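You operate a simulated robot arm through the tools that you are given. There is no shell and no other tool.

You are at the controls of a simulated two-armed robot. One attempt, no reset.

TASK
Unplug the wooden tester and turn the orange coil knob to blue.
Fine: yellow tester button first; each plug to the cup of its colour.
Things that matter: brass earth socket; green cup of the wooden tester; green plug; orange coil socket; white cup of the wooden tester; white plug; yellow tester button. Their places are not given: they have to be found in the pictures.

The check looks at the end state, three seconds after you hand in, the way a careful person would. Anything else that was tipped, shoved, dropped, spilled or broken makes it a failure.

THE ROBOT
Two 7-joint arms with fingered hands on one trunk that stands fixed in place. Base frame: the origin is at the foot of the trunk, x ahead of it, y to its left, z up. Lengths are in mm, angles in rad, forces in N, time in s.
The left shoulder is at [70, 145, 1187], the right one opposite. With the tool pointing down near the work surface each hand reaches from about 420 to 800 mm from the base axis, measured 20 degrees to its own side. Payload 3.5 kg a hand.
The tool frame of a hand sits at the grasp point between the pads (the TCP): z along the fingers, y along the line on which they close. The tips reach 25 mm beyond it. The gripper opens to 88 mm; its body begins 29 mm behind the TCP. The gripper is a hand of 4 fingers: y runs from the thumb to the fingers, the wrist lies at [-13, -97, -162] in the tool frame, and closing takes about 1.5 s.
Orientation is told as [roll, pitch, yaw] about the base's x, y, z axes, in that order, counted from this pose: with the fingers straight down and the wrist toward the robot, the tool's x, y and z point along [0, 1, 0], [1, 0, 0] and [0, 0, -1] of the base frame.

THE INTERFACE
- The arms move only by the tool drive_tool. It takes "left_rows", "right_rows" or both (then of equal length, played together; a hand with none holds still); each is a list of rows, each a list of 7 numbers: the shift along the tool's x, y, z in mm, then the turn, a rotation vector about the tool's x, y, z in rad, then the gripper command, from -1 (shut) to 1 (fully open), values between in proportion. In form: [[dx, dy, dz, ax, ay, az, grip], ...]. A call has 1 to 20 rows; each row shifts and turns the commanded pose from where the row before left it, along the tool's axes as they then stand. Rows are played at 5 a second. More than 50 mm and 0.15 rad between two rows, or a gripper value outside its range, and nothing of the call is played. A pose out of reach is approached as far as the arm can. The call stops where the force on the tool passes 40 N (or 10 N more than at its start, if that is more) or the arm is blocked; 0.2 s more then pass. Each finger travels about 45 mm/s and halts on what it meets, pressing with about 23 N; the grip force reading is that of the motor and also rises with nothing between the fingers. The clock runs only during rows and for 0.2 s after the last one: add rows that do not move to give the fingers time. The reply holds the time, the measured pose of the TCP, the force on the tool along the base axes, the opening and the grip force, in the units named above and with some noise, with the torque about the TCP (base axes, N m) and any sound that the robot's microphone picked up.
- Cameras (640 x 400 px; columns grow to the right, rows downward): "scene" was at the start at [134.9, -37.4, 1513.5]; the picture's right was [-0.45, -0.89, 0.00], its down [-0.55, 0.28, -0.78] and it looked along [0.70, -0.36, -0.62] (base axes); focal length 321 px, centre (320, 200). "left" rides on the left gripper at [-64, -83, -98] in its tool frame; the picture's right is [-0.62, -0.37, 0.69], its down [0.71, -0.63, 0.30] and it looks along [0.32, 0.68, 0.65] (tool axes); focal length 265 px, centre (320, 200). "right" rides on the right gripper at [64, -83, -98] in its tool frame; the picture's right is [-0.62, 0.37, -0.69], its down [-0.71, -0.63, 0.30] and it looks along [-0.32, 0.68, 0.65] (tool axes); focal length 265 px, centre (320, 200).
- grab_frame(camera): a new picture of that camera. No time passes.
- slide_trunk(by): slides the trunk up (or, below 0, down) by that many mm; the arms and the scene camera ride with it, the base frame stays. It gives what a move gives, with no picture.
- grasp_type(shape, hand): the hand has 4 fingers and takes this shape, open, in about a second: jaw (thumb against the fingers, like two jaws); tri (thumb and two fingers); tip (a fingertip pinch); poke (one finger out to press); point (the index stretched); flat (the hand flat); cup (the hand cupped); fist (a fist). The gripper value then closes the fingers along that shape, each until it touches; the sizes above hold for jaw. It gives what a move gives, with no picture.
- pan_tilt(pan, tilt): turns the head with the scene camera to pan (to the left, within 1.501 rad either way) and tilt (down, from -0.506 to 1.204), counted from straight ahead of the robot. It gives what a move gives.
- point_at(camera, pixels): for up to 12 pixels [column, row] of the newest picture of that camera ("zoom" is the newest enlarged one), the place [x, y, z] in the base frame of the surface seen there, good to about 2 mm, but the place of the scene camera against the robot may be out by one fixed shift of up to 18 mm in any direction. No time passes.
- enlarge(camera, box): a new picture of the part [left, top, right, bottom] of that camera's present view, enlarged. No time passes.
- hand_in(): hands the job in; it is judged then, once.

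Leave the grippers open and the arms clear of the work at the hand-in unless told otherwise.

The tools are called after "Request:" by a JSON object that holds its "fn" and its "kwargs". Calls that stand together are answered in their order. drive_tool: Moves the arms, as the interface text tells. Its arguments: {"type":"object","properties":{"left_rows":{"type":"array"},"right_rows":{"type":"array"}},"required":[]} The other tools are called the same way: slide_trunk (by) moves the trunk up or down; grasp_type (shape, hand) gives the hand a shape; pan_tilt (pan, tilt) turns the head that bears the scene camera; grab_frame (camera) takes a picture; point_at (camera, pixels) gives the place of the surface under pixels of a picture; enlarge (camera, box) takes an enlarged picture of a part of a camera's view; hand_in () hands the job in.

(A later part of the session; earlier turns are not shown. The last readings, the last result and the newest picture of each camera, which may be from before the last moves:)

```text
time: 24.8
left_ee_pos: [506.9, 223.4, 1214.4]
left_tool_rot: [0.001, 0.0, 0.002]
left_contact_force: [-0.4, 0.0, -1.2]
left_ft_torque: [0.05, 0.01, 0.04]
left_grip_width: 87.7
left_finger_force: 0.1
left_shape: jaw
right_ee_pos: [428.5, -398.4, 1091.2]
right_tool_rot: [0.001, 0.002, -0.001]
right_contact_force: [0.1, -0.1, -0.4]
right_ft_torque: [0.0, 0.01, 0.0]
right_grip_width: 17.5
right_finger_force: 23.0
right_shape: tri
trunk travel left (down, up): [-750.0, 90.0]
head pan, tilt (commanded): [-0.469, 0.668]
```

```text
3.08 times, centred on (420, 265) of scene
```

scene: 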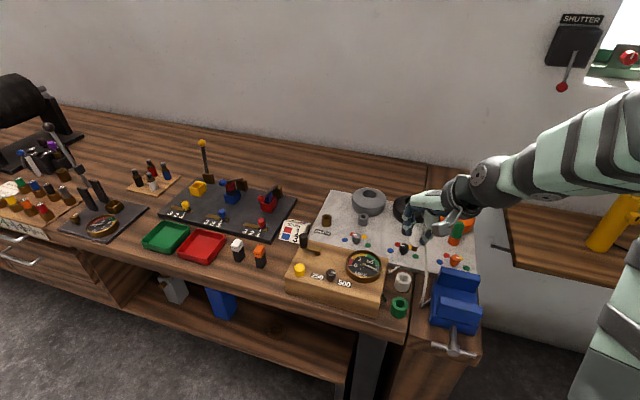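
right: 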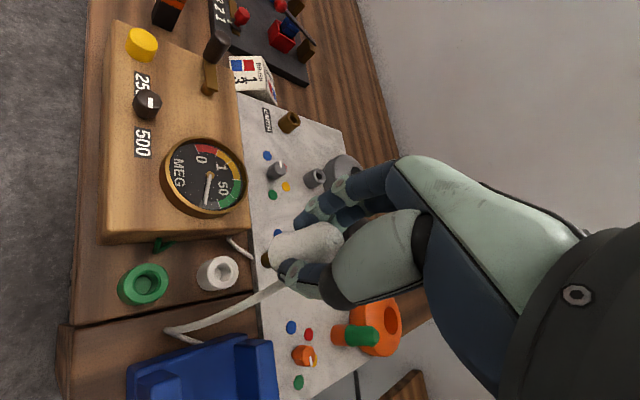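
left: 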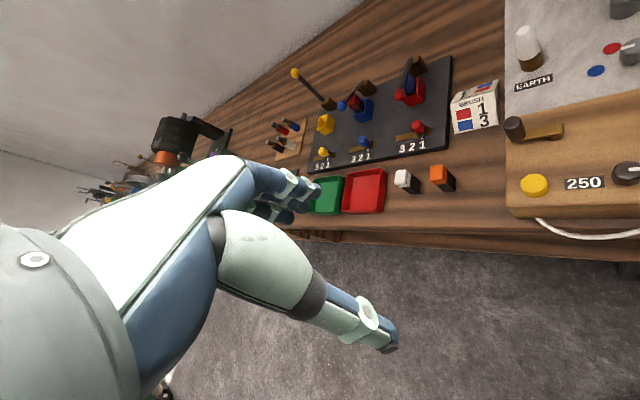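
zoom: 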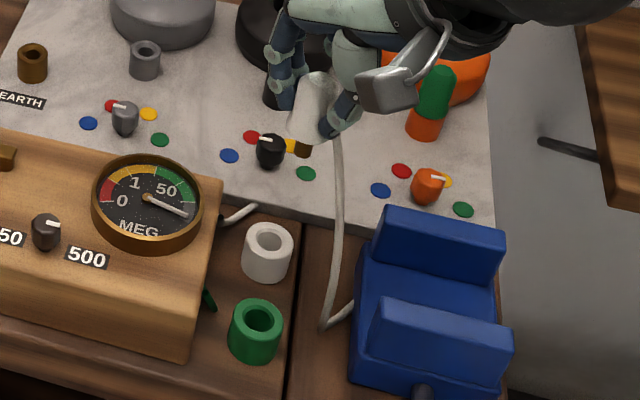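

Cup rims are at z ≈ 912 with holes going down to ≈ 886. White cup centre ≈ (451,-417), green cup ≈ (403,-367). I'll zoom in on the held plug for pin geometry and on the cups for hole size.

Request:
{"fn": "enlarge", "kwargs": {"camera": "right", "box": [240, 190, 360, 310]}}

Request:
{"fn": "point_at", "kwargs": {"camera": "right", "pixels": [[263, 260], [268, 260], [275, 245], [290, 240], [322, 240], [335, 236], [270, 268], [272, 236]]}}

Request:
{"fn": "enlarge", "kwargs": {"camera": "right", "box": [110, 240, 250, 310]}}

```text
3.33 times, centred on (300, 250) of right
```

zoom: 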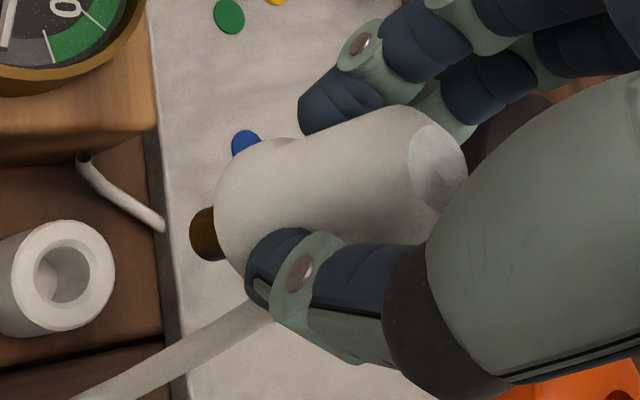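

```text
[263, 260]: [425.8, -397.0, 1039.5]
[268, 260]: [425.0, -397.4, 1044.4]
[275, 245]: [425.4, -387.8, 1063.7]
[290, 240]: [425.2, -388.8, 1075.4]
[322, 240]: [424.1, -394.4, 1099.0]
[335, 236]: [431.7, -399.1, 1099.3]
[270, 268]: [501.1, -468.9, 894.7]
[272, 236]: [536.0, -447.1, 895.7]
```

```text
4.57 times, centred on (180, 275) of right
```

zoom: 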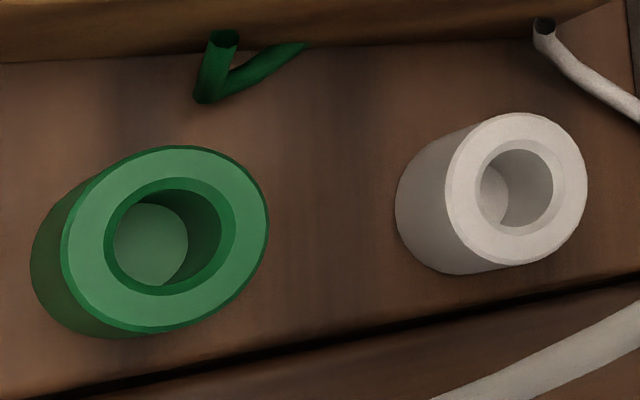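

The pin is ≈ 9 mm thick, ≈ 25 mm long; cup holes ≈ 19 mm wide. I'll sample the rims of both cups in the newest enlarged picture to get accurate centres.

Request:
{"fn": "point_at", "kwargs": {"camera": "zoom", "pixels": [[460, 190], [573, 185], [522, 124], [508, 250], [478, 143], [562, 228], [82, 245], [252, 225], [172, 158], [155, 318], [100, 185], [230, 290]]}}

```text
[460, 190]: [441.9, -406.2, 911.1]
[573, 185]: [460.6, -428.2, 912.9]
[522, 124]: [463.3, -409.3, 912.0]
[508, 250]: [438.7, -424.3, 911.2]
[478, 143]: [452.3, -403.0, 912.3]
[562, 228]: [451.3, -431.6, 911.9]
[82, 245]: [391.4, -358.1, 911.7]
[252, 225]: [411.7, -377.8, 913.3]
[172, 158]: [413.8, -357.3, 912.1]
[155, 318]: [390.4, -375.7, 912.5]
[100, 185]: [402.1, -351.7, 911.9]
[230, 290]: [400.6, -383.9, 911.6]
```

White cup centre = (451.3,-417.1), green cup centre = (401.7,-367.5), rim z 912. Checking the nearby tester edge and vise corners before lowering.

Request:
{"fn": "grab_frame", "kwargs": {"camera": "right"}}

Request:
{"fn": "point_at", "kwargs": {"camera": "right", "pixels": [[108, 236], [240, 226], [247, 215], [235, 340], [242, 345], [270, 345], [200, 355], [130, 378], [272, 385], [165, 330], [300, 355], [345, 335]]}}

```text
taken
```

right: 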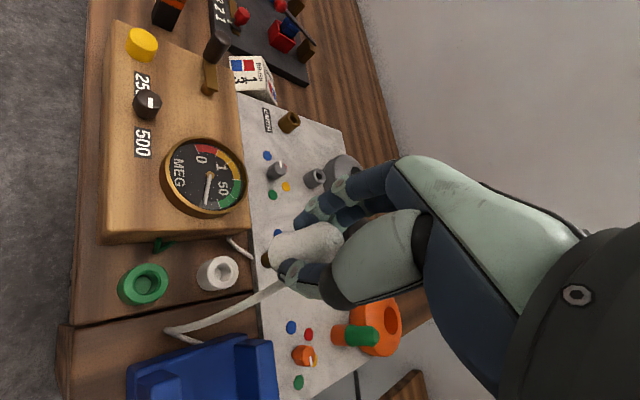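

```text
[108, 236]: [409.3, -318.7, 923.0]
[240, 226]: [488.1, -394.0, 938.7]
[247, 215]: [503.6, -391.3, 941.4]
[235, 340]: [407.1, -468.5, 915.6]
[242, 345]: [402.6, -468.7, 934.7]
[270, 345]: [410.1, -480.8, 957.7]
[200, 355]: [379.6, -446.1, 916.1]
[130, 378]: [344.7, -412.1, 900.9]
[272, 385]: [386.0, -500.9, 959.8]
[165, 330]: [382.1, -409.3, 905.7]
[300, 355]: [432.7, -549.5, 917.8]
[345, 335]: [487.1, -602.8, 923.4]
```

Clearances: tester face is 42 mm from the white cup centre, vise 50+ mm — enough. Moving above the white cup and down to TCP z ≈ 980 (pin tip ≈ 925).

Request:
{"fn": "drive_tool", "kwargs": {"right_rows": [[-8.5, 11.2, 0, 0, 0, 0, -1], [-8.5, 11.2, 10, 0, 0, 0, -1], [0, 0, 25, 0, 0, 0, -1], [0, 0, 25, 0, 0, 0, -1], [0, 0, 25, 0, 0, 0, -1], [0, 0, 20, 0, 0, 0, -1], [0, 0, 6, 0, 0, 0, -1], [0, 0, 0, 0, 0, 0, -1]]}}

Request:
{"fn": "enlarge", "kwargs": {"camera": "right", "box": [200, 180, 360, 320]}}

Request:
{"fn": "enlarge", "kwargs": {"camera": "scene", "box": [340, 220, 480, 330]}}

```text
time: 26.6
left_ee_pos: [505.8, 222.2, 1214.3]
left_tool_rot: [0.001, 0.0, 0.0]
left_contact_force: [0.2, -0.6, 0.3]
left_ft_torque: [-0.01, 0.01, 0.01]
left_grip_width: 87.5
left_finger_force: 0.0
left_shape: jaw
right_ee_pos: [450.1, -416.7, 980.1]
right_tool_rot: [0.002, 0.002, 0.0]
right_contact_force: [0.2, 0.0, 0.3]
right_ft_torque: [0.01, 0.01, 0.01]
right_grip_width: 17.6
right_finger_force: 22.7
right_shape: tri
trunk travel left (down, up): [-750.0, 90.0]
head pan, tilt (commanded): [-0.469, 0.668]
```

```text
2.86 times, centred on (280, 250) of right
```

zoom: 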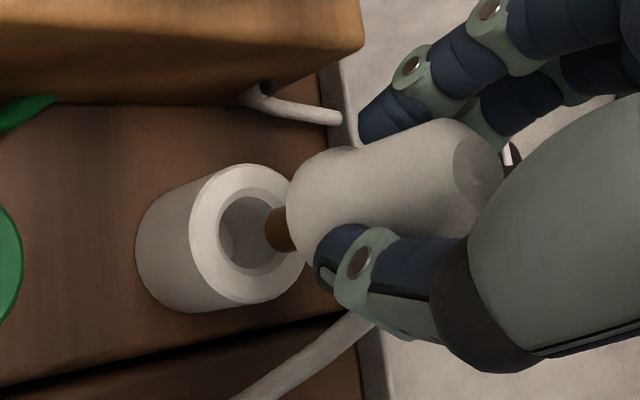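

```text
3.64 times, centred on (410, 275) of scene
```

zoom: 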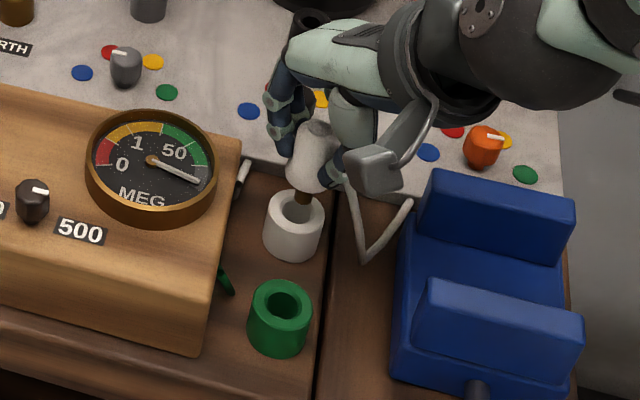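

The pin hovers over the cup hole. Checking pin tip vs hole with measured points.

Request:
{"fn": "grab_frame", "kwargs": {"camera": "right"}}

Request:
{"fn": "enlarge", "kwargs": {"camera": "right", "box": [210, 220, 300, 290]}}

Request:
{"fn": "point_at", "kwargs": {"camera": "right", "pixels": [[264, 261], [263, 257], [264, 265], [240, 262], [252, 241], [258, 280], [245, 245], [270, 245]]}}

```text
taken
```

right: 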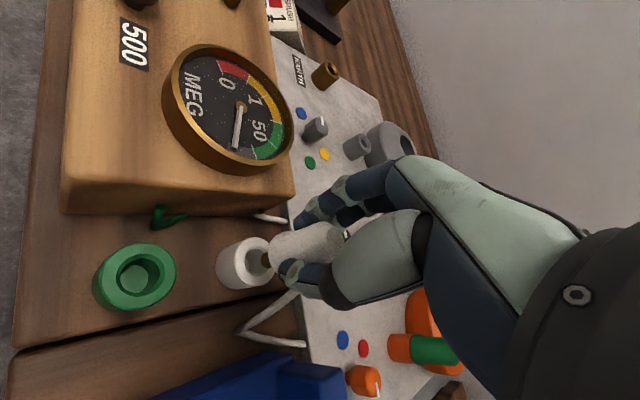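

```text
5.71 times, centred on (255, 255) of right
```

zoom: 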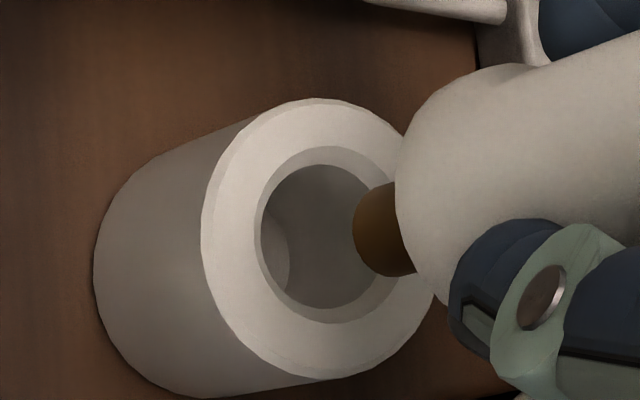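

```text
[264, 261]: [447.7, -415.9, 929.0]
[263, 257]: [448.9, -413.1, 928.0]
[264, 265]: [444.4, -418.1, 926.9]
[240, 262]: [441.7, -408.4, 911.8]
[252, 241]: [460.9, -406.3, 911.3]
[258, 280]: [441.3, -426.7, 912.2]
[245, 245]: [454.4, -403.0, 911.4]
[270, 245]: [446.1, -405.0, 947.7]
```

Pin axis ≈ (451.4,-418.8) vs hole (451.3,-417.1): shift +1.5 mm in tool x and lower gradually ~30 mm.

Request:
{"fn": "drive_tool", "kwargs": {"right_rows": [[1.5, 0, 0, 0, 0, 0, -1], [0, 0, 6, 0, 0, 0, -1], [0, 0, 6, 0, 0, 0, -1], [0, 0, 6, 0, 0, 0, -1], [0, 0, 6, 0, 0, 0, -1], [0, 0, 5, 0, 0, 0, -1], [0, 0, 0, 0, 0, 0, -1]]}}

Request:
{"fn": "enlarge", "kwargs": {"camera": "right", "box": [210, 200, 330, 300]}}

```text
time: 28.2
left_ee_pos: [505.7, 222.9, 1214.8]
left_tool_rot: [0.001, 0.0, 0.001]
left_contact_force: [-0.2, 0.4, -0.7]
left_ft_torque: [-0.02, 0.03, 0.0]
left_grip_width: 87.3
left_finger_force: 0.1
left_shape: jaw
right_ee_pos: [451.2, -414.7, 951.7]
right_tool_rot: [0.001, 0.003, -0.001]
right_contact_force: [-0.1, 0.1, 0.1]
right_ft_torque: [0.0, 0.05, 0.0]
right_grip_width: 17.8
right_finger_force: 23.0
right_shape: tri
trunk travel left (down, up): [-750.0, 90.0]
head pan, tilt (commanded): [-0.469, 0.668]
```

```text
4.00 times, centred on (270, 250) of right
```

zoom: 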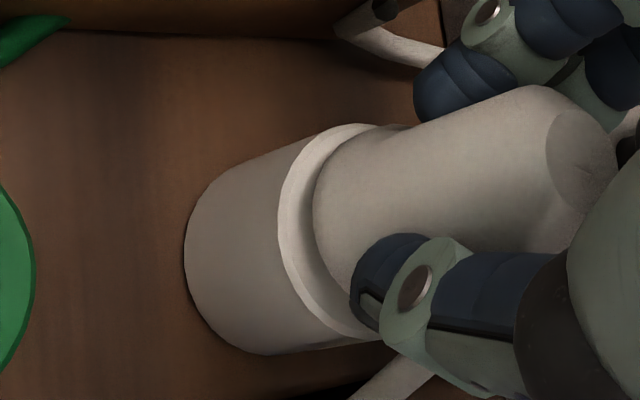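

The pin is inside the cup with no force. Lowering the last ~10 mm in small steps until the plug rests on the rim.

Request:
{"fn": "drive_tool", "kwargs": {"right_rows": [[0, 0, 3, 0, 0, 0, -1], [0, 0, 3, 0, 0, 0, -1], [0, 0, 2, 0, 0, 0, -1], [0, 0, 1.5, 0, 0, 0, -1], [0, 0, 0, 0, 0, 0, -1]]}}

Request:
{"fn": "enlarge", "kwargs": {"camera": "right", "box": [210, 200, 330, 300]}}

```text
time: 29.4
left_ee_pos: [502.7, 224.0, 1214.9]
left_tool_rot: [-0.001, -0.002, -0.001]
left_contact_force: [-0.5, 0.1, 0.0]
left_ft_torque: [-0.03, -0.01, 0.02]
left_grip_width: 87.5
left_finger_force: 0.0
left_shape: jaw
right_ee_pos: [449.9, -413.9, 944.2]
right_tool_rot: [-0.006, -0.004, 0.0]
right_contact_force: [2.0, -3.0, 21.0]
right_ft_torque: [-0.11, -0.1, -0.06]
right_grip_width: 18.8
right_finger_force: 22.7
right_shape: tri
trunk travel left (down, up): [-750.0, 90.0]
head pan, tilt (commanded): [-0.469, 0.668]
```

```text
4.00 times, centred on (270, 250) of right
```

zoom: 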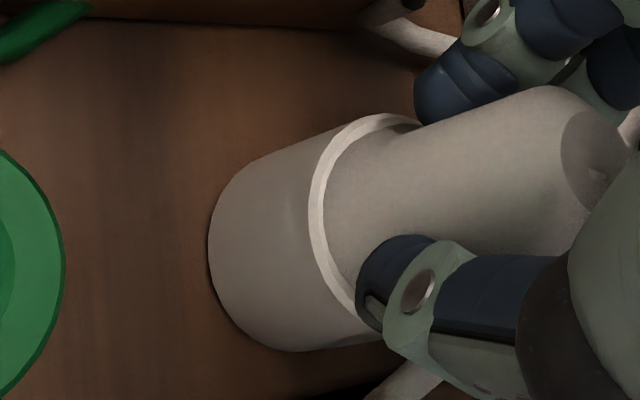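

The plug is seated (21 N up). I'll ease up 1.5 mm to unload, then open to ~44 mm.

Request:
{"fn": "drive_tool", "kwargs": {"right_rows": [[0, 0, -1.7, 0, 0, 0, -1], [0, 0, 0, 0, 0, 0, -0.8], [0, 0, 0, 0, 0, 0, -0.5], [0, 0, 0, 0, 0, 0, -0.2], [0, 0, 0, 0, 0, 0, 0], [0, 0, 0, 0, 0, 0, 0], [0, 0, 0, 0, 0, 0, 0]]}}

Request:
{"fn": "enlarge", "kwargs": {"camera": "right", "box": [210, 180, 360, 300]}}

Request:
{"fn": "enlarge", "kwargs": {"camera": "scene", "box": [340, 220, 480, 330]}}

```text
time: 31.0
left_ee_pos: [505.7, 223.2, 1214.5]
left_tool_rot: [0.0, 0.001, -0.002]
left_contact_force: [-0.8, -0.4, -0.1]
left_ft_torque: [0.03, 0.03, 0.0]
left_grip_width: 87.5
left_finger_force: 0.0
left_shape: jaw
right_ee_pos: [450.0, -415.6, 942.4]
right_tool_rot: [0.001, 0.002, 0.0]
right_contact_force: [0.1, 0.9, -0.5]
right_ft_torque: [0.01, 0.01, 0.02]
right_grip_width: 43.6
right_finger_force: 0.2
right_shape: tri
trunk travel left (down, up): [-750.0, 90.0]
head pan, tilt (commanded): [-0.469, 0.668]
```

```text
3.33 times, centred on (285, 240) of right
```

zoom: 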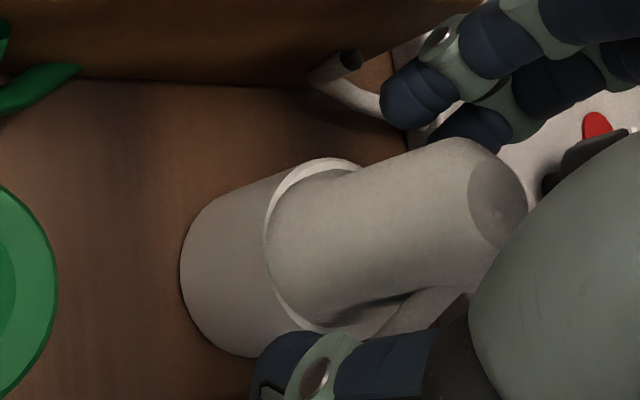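

```text
3.64 times, centred on (410, 275) of scene
```

zoom: 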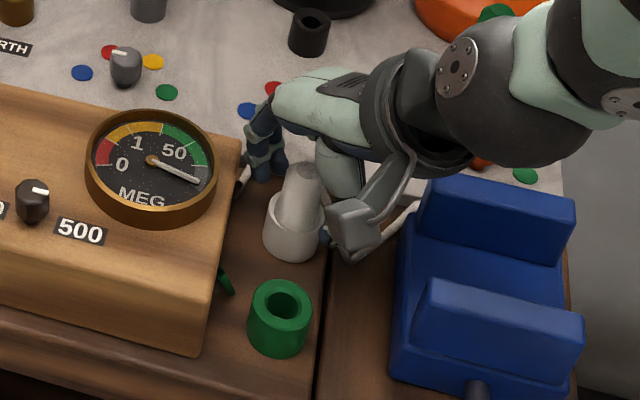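

The white plug stands in the white cup. Lifting the hand straight up, then checking.

Request:
{"fn": "drive_tool", "kwargs": {"right_rows": [[0, 0, -8, 0, 0, 0, 0], [0, 0, -12, 0, 0, 0, 0], [0, 0, -20, 0, 0, 0, 0], [0, 0, -25, 0, 0, 0, 0], [0, 0, -30, 0, 0, 0, 0], [0, 0, -30, 0, 0, 0, 0], [0, 0, 0, 0, 0, 0, 0]]}}

Request:
{"fn": "grab_frame", "kwargs": {"camera": "right"}}

Request:
{"fn": "enlarge", "kwargs": {"camera": "scene", "box": [340, 200, 500, 330]}}

```text
time: 32.6
left_ee_pos: [505.3, 221.5, 1213.9]
left_tool_rot: [0.0, -0.001, -0.001]
left_contact_force: [0.1, 0.2, 0.2]
left_ft_torque: [0.0, 0.0, -0.03]
left_grip_width: 87.6
left_finger_force: 0.0
left_shape: jaw
right_ee_pos: [451.3, -416.8, 1067.3]
right_tool_rot: [0.001, 0.001, 0.0]
right_contact_force: [0.7, 0.2, -0.5]
right_ft_torque: [0.0, -0.03, -0.01]
right_grip_width: 43.6
right_finger_force: 0.0
right_shape: tri
trunk travel left (down, up): [-750.0, 90.0]
head pan, tilt (commanded): [-0.469, 0.668]
```

```text
taken
```

right: 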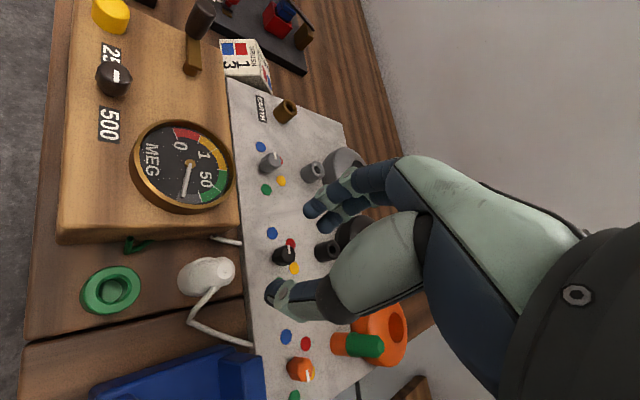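

```text
3.08 times, centred on (420, 265) of scene
```

zoom: 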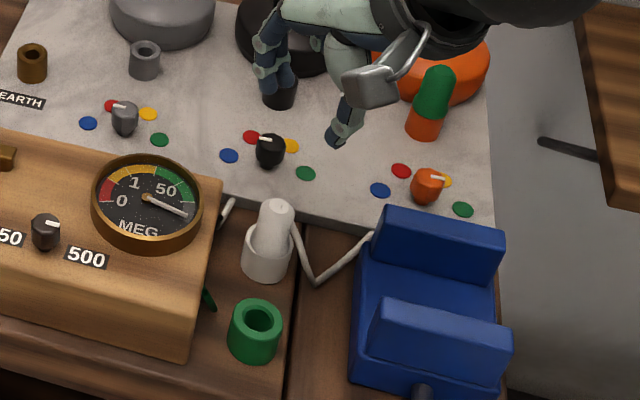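

White plug is in its cup. Now the green plug: enlarge around (360,340) in the right camera view and measure plug, socket and coil.

Request:
{"fn": "enlarge", "kwargs": {"camera": "right", "box": [270, 290, 430, 400]}}

Request:
{"fn": "point_at", "kwargs": {"camera": "right", "pixels": [[374, 347], [378, 343], [365, 345], [352, 345], [340, 344], [334, 346], [395, 328], [402, 325], [385, 315], [370, 318], [390, 355], [300, 368]]}}

Request:
{"fn": "enlarge", "kwargs": {"camera": "scene", "box": [400, 180, 500, 290]}}

```text
3.64 times, centred on (350, 345) of right
```

zoom: 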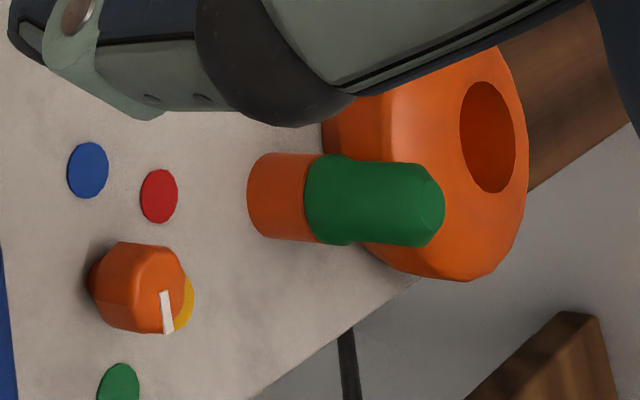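

```text
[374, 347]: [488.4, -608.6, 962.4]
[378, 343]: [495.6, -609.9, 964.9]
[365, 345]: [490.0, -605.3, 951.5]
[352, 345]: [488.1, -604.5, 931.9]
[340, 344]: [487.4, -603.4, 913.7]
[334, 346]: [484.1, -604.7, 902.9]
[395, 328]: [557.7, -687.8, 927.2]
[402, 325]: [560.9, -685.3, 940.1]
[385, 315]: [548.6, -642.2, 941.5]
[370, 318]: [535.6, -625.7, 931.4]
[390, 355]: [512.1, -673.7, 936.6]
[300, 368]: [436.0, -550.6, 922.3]
```

```text
3.64 times, centred on (450, 235) of scene
```

zoom: 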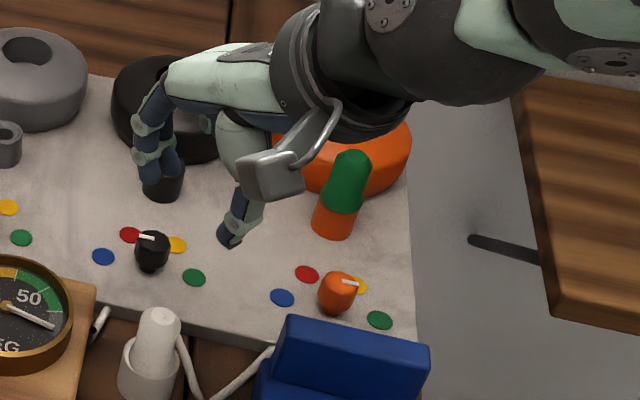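

Green plug axis ≈ (494,-610), top 965; the coil's edge is ~40 mm away behind-right and its top at 942, so a yaw-0 grasp has clearance. Moving above it.

Request:
{"fn": "drive_tool", "kwargs": {"right_rows": [[-20, 5, 0, 0, 0, 0, 0], [-25, 5.5, 0, 0, 0, 0, 0], [-25, 5.5, 0, 0, 0, 0, 0], [-25, 5.5, 0, 0, 0, 0, 0], [-25, 5.5, 0, 0, 0, 0, 0], [-25, 5.5, 0, 0, 0, 0, 0], [-25, 5.5, 0, 0, 0, 0, 0], [-22, 5.5, 0, 0, 0, 0, 0], [0, 0, 15, 0, 0, 0, 0], [0, 0, 15, 0, 0, 0, 0], [0, 0, 0, 0, 0, 0, 0]]}}

Request:
{"fn": "grab_frame", "kwargs": {"camera": "right"}}

Request:
{"fn": "enlarge", "kwargs": {"camera": "right", "box": [200, 160, 380, 330]}}

Request:
{"fn": "grab_frame", "kwargs": {"camera": "scene"}}

```text
time: 35.0
left_ee_pos: [505.3, 222.0, 1214.9]
left_tool_rot: [0.0, 0.0, 0.0]
left_contact_force: [-0.2, -0.6, 0.1]
left_ft_torque: [0.01, 0.01, -0.01]
left_grip_width: 87.8
left_finger_force: 0.1
left_shape: jaw
right_ee_pos: [494.1, -606.9, 1038.5]
right_tool_rot: [-0.001, 0.002, 0.0]
right_contact_force: [0.2, 0.2, 0.3]
right_ft_torque: [0.03, 0.02, 0.01]
right_grip_width: 43.7
right_finger_force: 0.0
right_shape: tri
trunk travel left (down, up): [-750.0, 90.0]
head pan, tilt (commanded): [-0.469, 0.668]
```

```text
taken
```

right: 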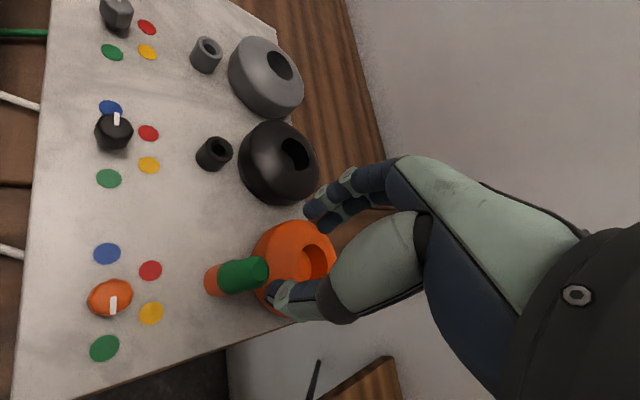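

```text
2.35 times, centred on (290, 245) of right
```

zoom: 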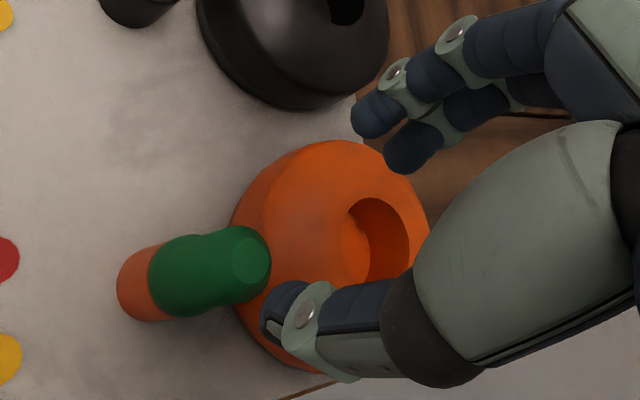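

```text
taken
```

scene: 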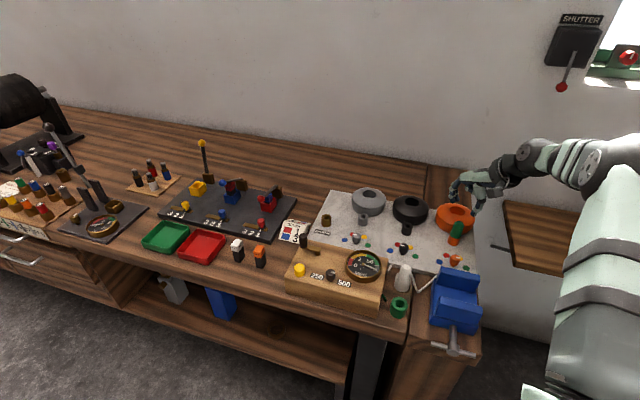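

Measuring green plug top (≈(259,270)), coil edge points, fingertips.

Request:
{"fn": "point_at", "kwargs": {"camera": "right", "pixels": [[259, 270], [263, 265], [255, 278], [250, 262], [240, 270], [228, 276], [215, 280], [270, 240], [285, 225], [256, 250], [318, 208], [272, 294]]}}

```text
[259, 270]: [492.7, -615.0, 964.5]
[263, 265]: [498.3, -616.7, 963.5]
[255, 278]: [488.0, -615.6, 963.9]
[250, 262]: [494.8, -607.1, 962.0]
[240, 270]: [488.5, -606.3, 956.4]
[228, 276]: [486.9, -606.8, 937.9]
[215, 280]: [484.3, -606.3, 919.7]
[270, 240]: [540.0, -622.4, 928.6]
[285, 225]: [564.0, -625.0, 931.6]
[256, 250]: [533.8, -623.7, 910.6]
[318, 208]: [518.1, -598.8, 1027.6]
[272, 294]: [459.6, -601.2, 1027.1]
```

Green plug axis ≈ (494,-612.5). I'll shift −5 mm in tool x, narrow the opening to ~35 mm to keep clear of the coil, and descend to TCP z ≈ 957.

Request:
{"fn": "drive_tool", "kwargs": {"right_rows": [[-5, 0, 0, 0, 0, 0, -0.2], [0, 0, 0, 0, 0, 0, -0.2], [0, 0, 15, 0, 0, 0, -0.2], [0, 0, 15, 0, 0, 0, -0.2], [0, 0, 8, 0, 0, 0, -0.2], [0, 0, 0, 0, 0, 0, -0.2]]}}

Request:
{"fn": "grab_frame", "kwargs": {"camera": "right"}}

Request:
{"fn": "enlarge", "kwargs": {"camera": "right", "box": [200, 160, 380, 330]}}

Request:
{"fn": "enlarge", "kwargs": {"camera": "scene", "box": [400, 160, 520, 280]}}

```text
time: 36.4
left_ee_pos: [505.9, 223.2, 1214.0]
left_tool_rot: [0.0, 0.0, 0.0]
left_contact_force: [0.1, 0.2, -0.1]
left_ft_torque: [0.01, -0.01, -0.01]
left_grip_width: 87.5
left_finger_force: 0.0
left_shape: jaw
right_ee_pos: [495.2, -611.5, 1000.3]
right_tool_rot: [-0.003, 0.0, 0.0]
right_contact_force: [0.6, 1.1, 0.1]
right_ft_torque: [0.0, 0.0, 0.01]
right_grip_width: 35.4
right_finger_force: 0.0
right_shape: tri
trunk travel left (down, up): [-750.0, 90.0]
head pan, tilt (commanded): [-0.469, 0.668]
```

```text
taken
```

right: 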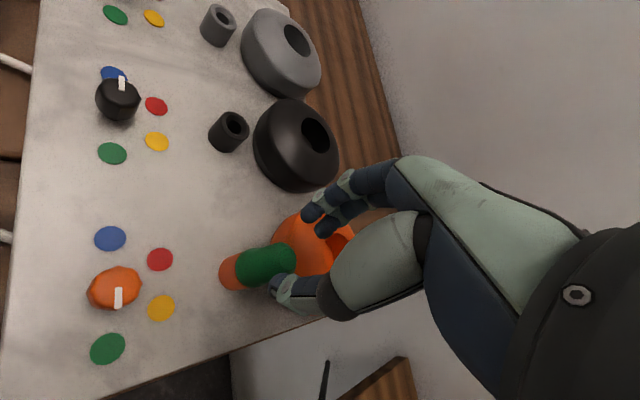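

```text
2.35 times, centred on (290, 245) of right
```

zoom: 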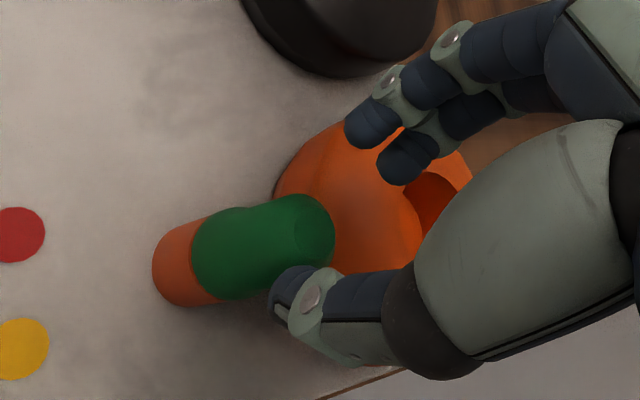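

```text
3.33 times, centred on (460, 220) of scene
```

zoom: 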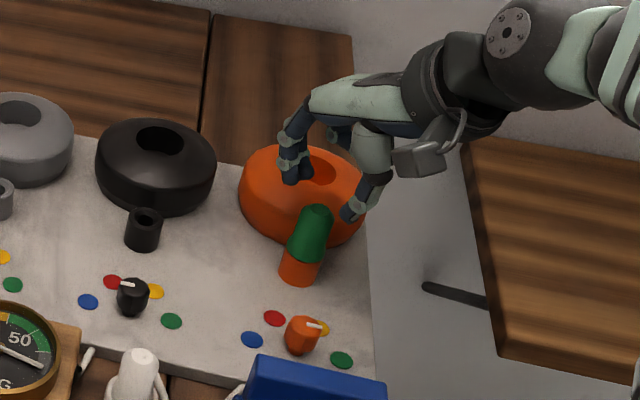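

I see the curled ring finger near (340,135) in the enlarged scene view, over the coil. Checking its height and the plug's position relative to the fingers.

Request:
{"fn": "point_at", "kwargs": {"camera": "zoom", "pixels": [[340, 142], [335, 135], [348, 145], [300, 178], [288, 175], [350, 215], [315, 210], [310, 230]]}}

Request:
{"fn": "point_at", "kwargs": {"camera": "right", "pixels": [[288, 258], [291, 252], [283, 248], [262, 262], [270, 250], [240, 275], [315, 210], [325, 228], [273, 285]]}}

```text
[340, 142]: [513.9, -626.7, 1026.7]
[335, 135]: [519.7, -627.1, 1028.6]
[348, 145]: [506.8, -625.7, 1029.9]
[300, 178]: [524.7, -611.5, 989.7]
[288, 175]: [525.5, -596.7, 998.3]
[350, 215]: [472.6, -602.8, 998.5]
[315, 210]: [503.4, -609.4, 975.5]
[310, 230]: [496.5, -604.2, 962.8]
```

```text
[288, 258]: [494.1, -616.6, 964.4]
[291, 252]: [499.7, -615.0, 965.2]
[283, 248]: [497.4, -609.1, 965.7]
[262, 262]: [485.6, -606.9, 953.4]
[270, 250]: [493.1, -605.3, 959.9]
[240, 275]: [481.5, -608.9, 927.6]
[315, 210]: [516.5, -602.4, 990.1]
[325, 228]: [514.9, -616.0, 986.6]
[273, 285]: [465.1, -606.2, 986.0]
```

Ring finger stays well above the coil. Plug axis (494.5,-612.8) is centred between the fingers. Descending 43 mm, then closing.

Request:
{"fn": "drive_tool", "kwargs": {"right_rows": [[0, 0, 12, 0, 0, 0, -0.2], [0, 0, 12, 0, 0, 0, -0.2], [0, 0, 10, 0, 0, 0, -0.2], [0, 0, 9, 0, 0, 0, -0.2], [0, 0, 0, 0, 0, 0, -0.2]]}}

Request:
{"fn": "enlarge", "kwargs": {"camera": "right", "box": [200, 160, 380, 330]}}

Request:
{"fn": "enlarge", "kwargs": {"camera": "scene", "box": [400, 160, 520, 280]}}

```text
time: 37.6
left_ee_pos: [506.2, 222.8, 1213.9]
left_tool_rot: [0.001, 0.0, 0.0]
left_contact_force: [0.3, 0.5, -0.2]
left_ft_torque: [-0.01, 0.01, 0.02]
left_grip_width: 87.5
left_finger_force: 0.1
left_shape: jaw
right_ee_pos: [492.7, -613.2, 957.7]
right_tool_rot: [0.002, 0.0, -0.002]
right_contact_force: [0.0, -0.5, 0.5]
right_ft_torque: [-0.02, -0.01, 0.0]
right_grip_width: 35.4
right_finger_force: 0.1
right_shape: tri
trunk travel left (down, up): [-750.0, 90.0]
head pan, tilt (commanded): [-0.469, 0.668]
```

```text
2.35 times, centred on (290, 245) of right
```

zoom: 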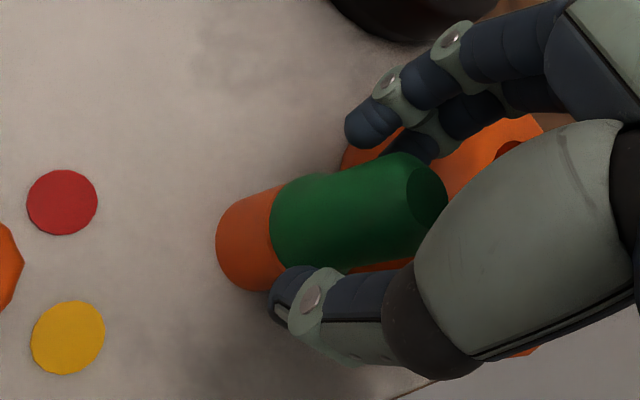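

```text
3.33 times, centred on (460, 220) of scene
```

zoom: 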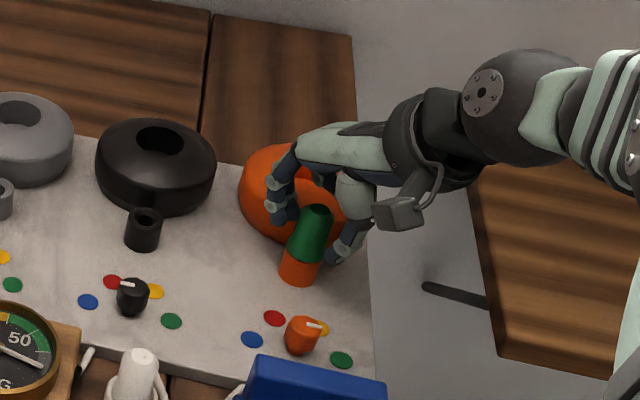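

Fingers straddle the green plug cleanly. Closing.

Request:
{"fn": "drive_tool", "kwargs": {"right_rows": [[0, 0, 0, 0, 0, 0, -0.5], [0, 0, 0, 0, 0, 0, -0.8], [0, 0, 0, 0, 0, 0, -1], [0, 0, 0, 0, 0, 0, -1], [0, 0, 0, 0, 0, 0, -1], [0, 0, 0, 0, 0, 0, -1]]}}

Request:
{"fn": "enlarge", "kwargs": {"camera": "right", "box": [200, 160, 380, 330]}}

```text
time: 39.0
left_ee_pos: [505.5, 222.5, 1214.1]
left_tool_rot: [-0.001, 0.0, 0.0]
left_contact_force: [0.9, 0.3, 0.4]
left_ft_torque: [-0.01, 0.02, 0.0]
left_grip_width: 87.9
left_finger_force: 0.0
left_shape: jaw
right_ee_pos: [494.4, -611.7, 957.3]
right_tool_rot: [-0.001, 0.001, 0.0]
right_contact_force: [0.2, 0.1, 1.2]
right_ft_torque: [0.01, 0.04, 0.0]
right_grip_width: 18.2
right_finger_force: 22.8
right_shape: tri
trunk travel left (down, up): [-750.0, 90.0]
head pan, tilt (commanded): [-0.469, 0.668]
```

```text
2.35 times, centred on (290, 245) of right
```

zoom: 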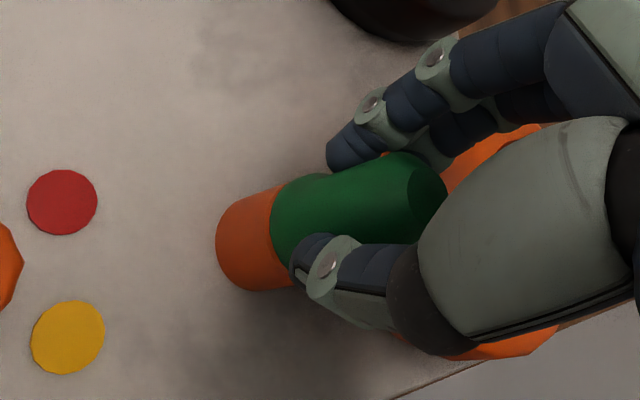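

Gripped at 18.2 mm, no side load. Pulling straight up in steps.

Request:
{"fn": "drive_tool", "kwargs": {"right_rows": [[0, 0, -3, 0, 0, 0, -1], [0, 0, -3, 0, 0, 0, -1], [0, 0, -4, 0, 0, 0, -1], [0, 0, -6, 0, 0, 0, -1], [0, 0, -8, 0, 0, 0, -1], [0, 0, -10, 0, 0, 0, -1], [0, 0, 0, 0, 0, 0, -1]]}}

Request:
{"fn": "enlarge", "kwargs": {"camera": "right", "box": [200, 160, 380, 330]}}

```text
time: 40.6
left_ee_pos: [506.3, 223.2, 1214.9]
left_tool_rot: [0.0, 0.0, 0.001]
left_contact_force: [-0.1, 0.8, -0.2]
left_ft_torque: [0.02, -0.01, 0.01]
left_grip_width: 87.6
left_finger_force: 0.1
left_shape: jaw
right_ee_pos: [494.6, -611.6, 991.2]
right_tool_rot: [0.002, 0.002, 0.0]
right_contact_force: [-0.5, 0.1, -0.8]
right_ft_torque: [0.01, 0.04, 0.01]
right_grip_width: 18.0
right_finger_force: 23.1
right_shape: tri
trunk travel left (down, up): [-750.0, 90.0]
head pan, tilt (commanded): [-0.469, 0.668]
```

```text
2.35 times, centred on (290, 245) of right
```

zoom: 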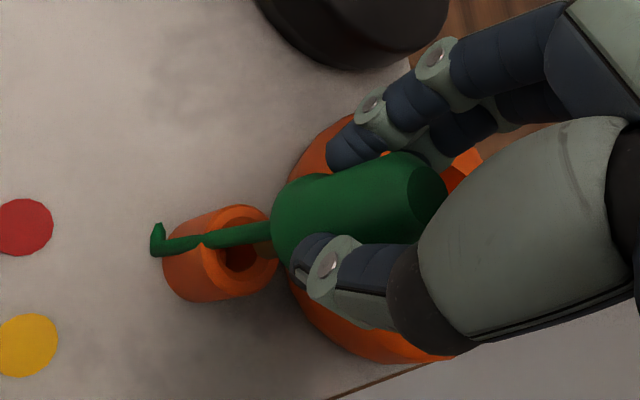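

The green plug is free. Lifting to z ≈ 1080, then carrying it above the green cup (402,-366), passing high over vise and white plug.

Request:
{"fn": "drive_tool", "kwargs": {"right_rows": [[0, 0, -15, 0, 0, 0, -1], [0, 0, -25, 0, 0, 0, -1], [0, 0, -25, 0, 0, 0, -1], [0, 0, -25, 0, 0, 0, -1], [20, -8, 0, 0, 0, 0, -1], [25, -9.3, 0, 0, 0, 0, -1], [25, -9.3, 0, 0, 0, 0, -1], [25, -9.3, 0, 0, 0, 0, -1], [25, -9.3, 0, 0, 0, 0, -1], [25, -9.3, 0, 0, 0, 0, -1], [25, -9.3, 0, 0, 0, 0, -1], [25, -9.3, 0, 0, 0, 0, -1], [25, -9.3, 0, 0, 0, 0, -1], [25.6, -9.6, 0, 0, 0, 0, -1], [0, 0, 0, 0, 0, 0, -1]]}}

Request:
{"fn": "grab_frame", "kwargs": {"camera": "right"}}

Request:
{"fn": "grab_frame", "kwargs": {"camera": "scene"}}

```text
time: 43.8
left_ee_pos: [506.2, 222.1, 1214.3]
left_tool_rot: [0.0, 0.001, 0.001]
left_contact_force: [0.0, 0.6, -0.2]
left_ft_torque: [-0.02, -0.02, -0.01]
left_grip_width: 87.5
left_finger_force: 0.0
left_shape: jaw
right_ee_pos: [401.7, -365.7, 1079.5]
right_tool_rot: [0.002, 0.003, 0.0]
right_contact_force: [-0.7, 0.5, -0.3]
right_ft_torque: [-0.02, 0.0, 0.03]
right_grip_width: 17.9
right_finger_force: 22.7
right_shape: tri
trunk travel left (down, up): [-750.0, 90.0]
head pan, tilt (commanded): [-0.469, 0.668]
```

```text
taken
```

right: 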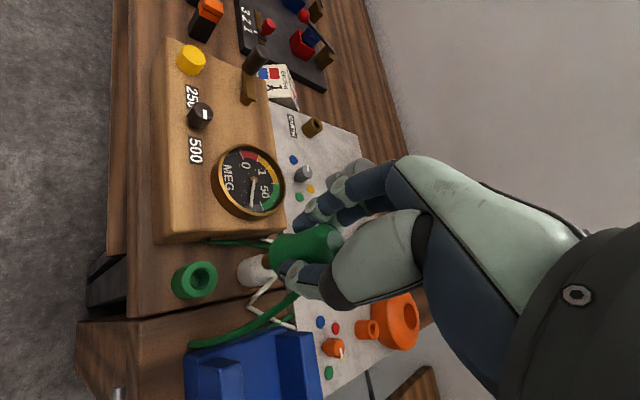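

```text
taken
```

scene: 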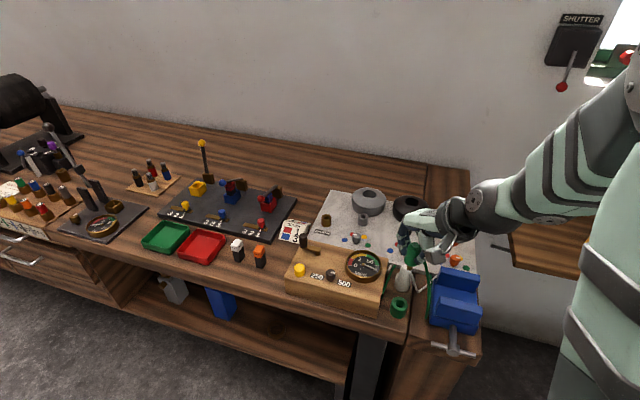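

Zooming to check the white plug and the green cup under the held green plug.

Request:
{"fn": "enlarge", "kwargs": {"camera": "right", "box": [160, 220, 340, 340]}}

Request:
{"fn": "point_at", "kwargs": {"camera": "right", "pixels": [[183, 282], [213, 274], [200, 265], [195, 295], [190, 268], [210, 288], [240, 272], [255, 270]]}}

Request:
{"fn": "enlarge", "kwargs": {"camera": "scene", "box": [350, 220, 490, 330]}}

```text
3.33 times, centred on (250, 280) of right
```

zoom: 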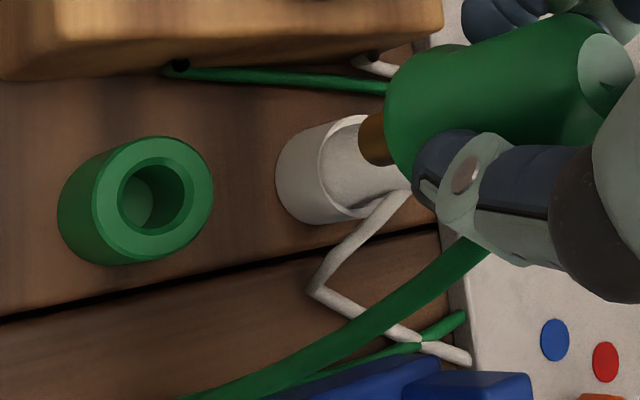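

```text
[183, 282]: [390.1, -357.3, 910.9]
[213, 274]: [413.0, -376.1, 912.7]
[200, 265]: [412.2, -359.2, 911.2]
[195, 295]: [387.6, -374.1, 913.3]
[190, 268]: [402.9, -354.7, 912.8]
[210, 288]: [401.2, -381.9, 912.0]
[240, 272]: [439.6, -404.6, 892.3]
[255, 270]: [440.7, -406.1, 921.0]
```

```text
3.64 times, centred on (420, 275) of scene
```

zoom: 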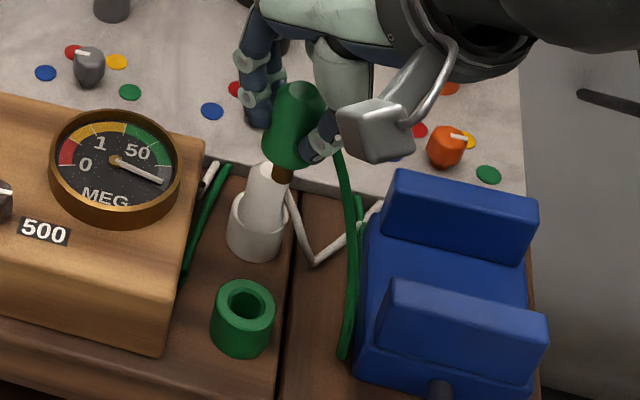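

White plug is still upright in its cup. Green cup centre re-measured ≈ (401.5,-367.3). Descending 100 mm to hover with the pin just above the rim.

Request:
{"fn": "drive_tool", "kwargs": {"right_rows": [[0, 0, 20, 0, 0, 0, -1], [0, 0, 25, 0, 0, 0, -1], [0, 0, 25, 0, 0, 0, -1], [0, 0, 20, 0, 0, 0, -1], [0, 0, 10, 0, 0, 0, -1], [0, 0, 0, 0, 0, 0, -1]]}}

Request:
{"fn": "grab_frame", "kwargs": {"camera": "right"}}

Request:
{"fn": "enlarge", "kwargs": {"camera": "right", "box": [210, 220, 300, 290]}}

Request:
{"fn": "enlarge", "kwargs": {"camera": "scene", "box": [350, 220, 490, 330]}}

```text
time: 45.2
left_ee_pos: [504.7, 222.5, 1214.3]
left_tool_rot: [0.0, 0.0, 0.0]
left_contact_force: [-0.7, 0.1, -0.6]
left_ft_torque: [0.0, 0.04, 0.01]
left_grip_width: 87.9
left_finger_force: 0.0
left_shape: jaw
right_ee_pos: [402.4, -366.0, 982.0]
right_tool_rot: [-0.003, 0.0, -0.002]
right_contact_force: [0.5, 0.0, -0.6]
right_ft_torque: [-0.01, 0.01, -0.02]
right_grip_width: 17.8
right_finger_force: 22.9
right_shape: tri
trunk travel left (down, up): [-750.0, 90.0]
head pan, tilt (commanded): [-0.469, 0.668]
```

```text
taken
```

right: 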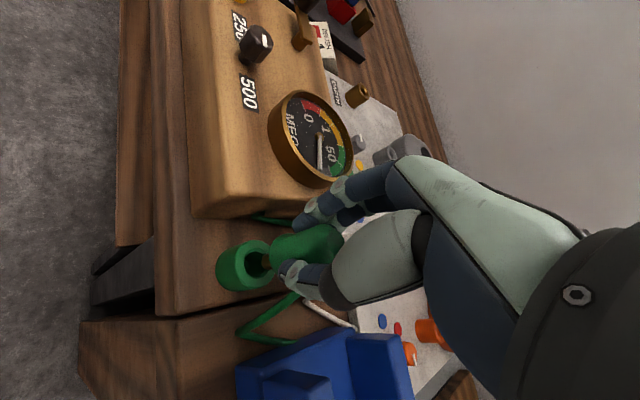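

```text
5.71 times, centred on (255, 255) of right
```

zoom: 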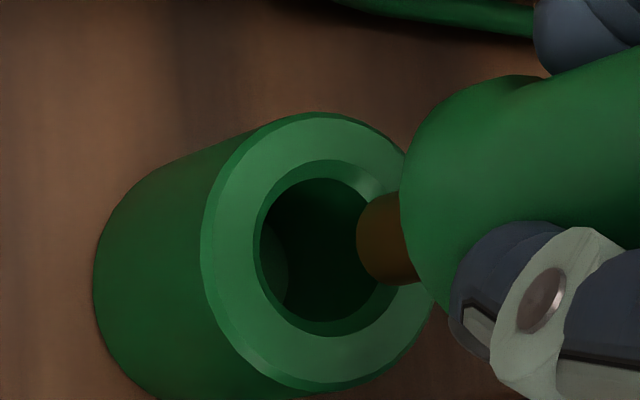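

```text
3.64 times, centred on (420, 275) of scene
```

zoom: 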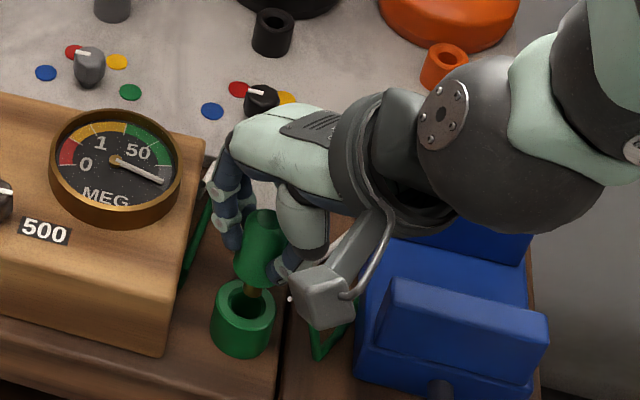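

Pin appears over the hole as before. Measuring pin and rim points.

Request:
{"fn": "point_at", "kwargs": {"camera": "right", "pixels": [[264, 262], [263, 258], [265, 267], [240, 262], [258, 283], [252, 241], [245, 246], [250, 288]]}}

```text
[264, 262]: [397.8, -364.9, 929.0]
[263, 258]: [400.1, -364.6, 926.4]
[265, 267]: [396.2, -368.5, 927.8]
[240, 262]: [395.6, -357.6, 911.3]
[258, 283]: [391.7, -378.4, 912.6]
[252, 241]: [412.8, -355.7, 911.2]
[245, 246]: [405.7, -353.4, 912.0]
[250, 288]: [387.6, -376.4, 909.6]
```

Pin axis ≈ (401.5,-367.8) matches the hole (401.5,-367.3). Lowering.

Request:
{"fn": "drive_tool", "kwargs": {"right_rows": [[0, 0, 6, 0, 0, 0, -1], [0, 0, 6, 0, 0, 0, -1], [0, 0, 6, 0, 0, 0, -1], [0, 0, 6, 0, 0, 0, -1], [0, 0, 5, 0, 0, 0, -1], [0, 0, 0, 0, 0, 0, -1]]}}

Request:
{"fn": "enlarge", "kwargs": {"camera": "right", "box": [210, 200, 330, 300]}}

```text
time: 46.6
left_ee_pos: [504.9, 223.0, 1214.7]
left_tool_rot: [0.001, 0.001, 0.001]
left_contact_force: [0.1, 0.0, 0.2]
left_ft_torque: [0.01, -0.03, 0.01]
left_grip_width: 87.6
left_finger_force: 0.1
left_shape: jaw
right_ee_pos: [401.5, -364.4, 953.0]
right_tool_rot: [0.0, 0.001, 0.001]
right_contact_force: [-0.3, 0.7, -0.4]
right_ft_torque: [-0.02, 0.02, 0.02]
right_grip_width: 18.0
right_finger_force: 23.0
right_shape: tri
trunk travel left (down, up): [-750.0, 90.0]
head pan, tilt (commanded): [-0.469, 0.668]
```

```text
4.00 times, centred on (270, 250) of right
```

zoom: 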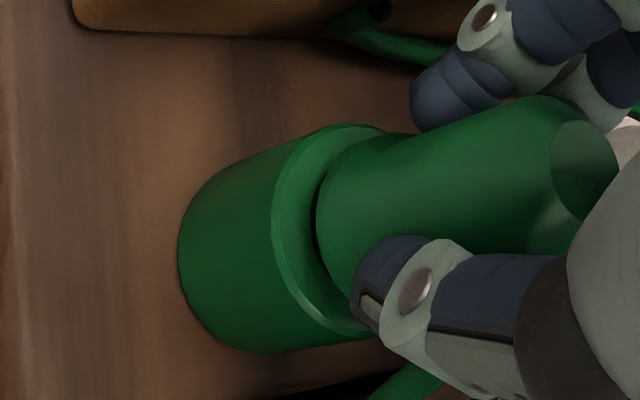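

Pin inside, no force. Lowering the last ~9 mm.

Request:
{"fn": "drive_tool", "kwargs": {"right_rows": [[0, 0, 3, 0, 0, 0, -1], [0, 0, 3, 0, 0, 0, -1], [0, 0, 1.5, 0, 0, 0, -1], [0, 0, 1.5, 0, 0, 0, -1], [0, 0, 0, 0, 0, 0, -1]]}}

Request:
{"fn": "enlarge", "kwargs": {"camera": "right", "box": [210, 200, 330, 300]}}

```text
time: 47.8
left_ee_pos: [505.2, 222.2, 1215.1]
left_tool_rot: [-0.002, -0.004, -0.001]
left_contact_force: [0.5, -0.3, -0.6]
left_ft_torque: [-0.01, -0.02, 0.0]
left_grip_width: 87.8
left_finger_force: 0.0
left_shape: jaw
right_ee_pos: [401.3, -364.8, 945.5]
right_tool_rot: [-0.003, -0.003, 0.002]
right_contact_force: [-1.0, -2.2, 13.7]
right_ft_torque: [-0.03, -0.03, -0.02]
right_grip_width: 18.5
right_finger_force: 23.1
right_shape: tri
trunk travel left (down, up): [-750.0, 90.0]
head pan, tilt (commanded): [-0.469, 0.668]
```

```text
4.00 times, centred on (270, 250) of right
```

zoom: 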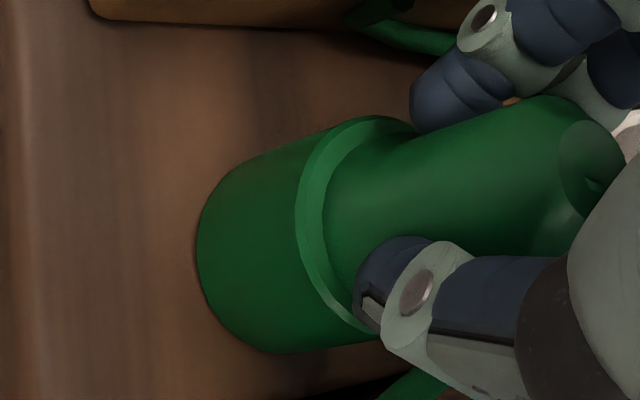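

Seated with ~14 N. Ease up 1 mm and open to ~36 mm (tester face clearance).

Request:
{"fn": "drive_tool", "kwargs": {"right_rows": [[0, 0, -1, 0, 0, 0, -1], [0, 0, 0, 0, 0, 0, -0.8], [0, 0, 0, 0, 0, 0, -0.5], [0, 0, 0, 0, 0, 0, -0.2], [0, 0, 0, 0, 0, 0, -0.15], [0, 0, 0, 0, 0, 0, -0.15]]}}

Request:
{"fn": "enlarge", "kwargs": {"camera": "right", "box": [210, 180, 360, 300]}}

```text
time: 49.2
left_ee_pos: [505.8, 222.4, 1215.3]
left_tool_rot: [0.001, 0.0, -0.001]
left_contact_force: [0.7, 0.0, 0.1]
left_ft_torque: [-0.01, 0.04, -0.01]
left_grip_width: 87.6
left_finger_force: 0.0
left_shape: jaw
right_ee_pos: [401.9, -365.2, 945.4]
right_tool_rot: [0.001, 0.001, 0.001]
right_contact_force: [0.2, 0.0, -0.3]
right_ft_torque: [0.02, 0.01, 0.02]
right_grip_width: 36.8
right_finger_force: 0.0
right_shape: tri
trunk travel left (down, up): [-750.0, 90.0]
head pan, tilt (commanded): [-0.469, 0.668]
```

```text
3.33 times, centred on (285, 240) of right
```

zoom: 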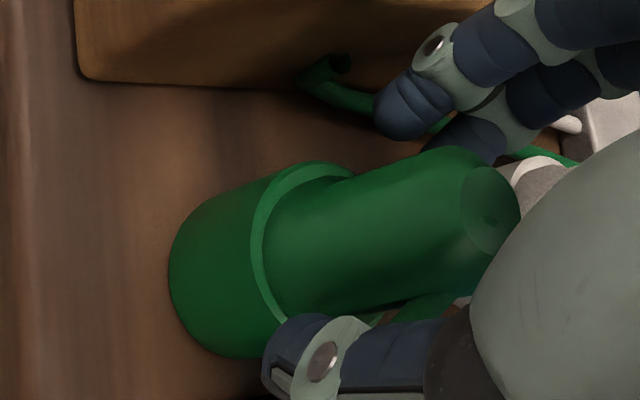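

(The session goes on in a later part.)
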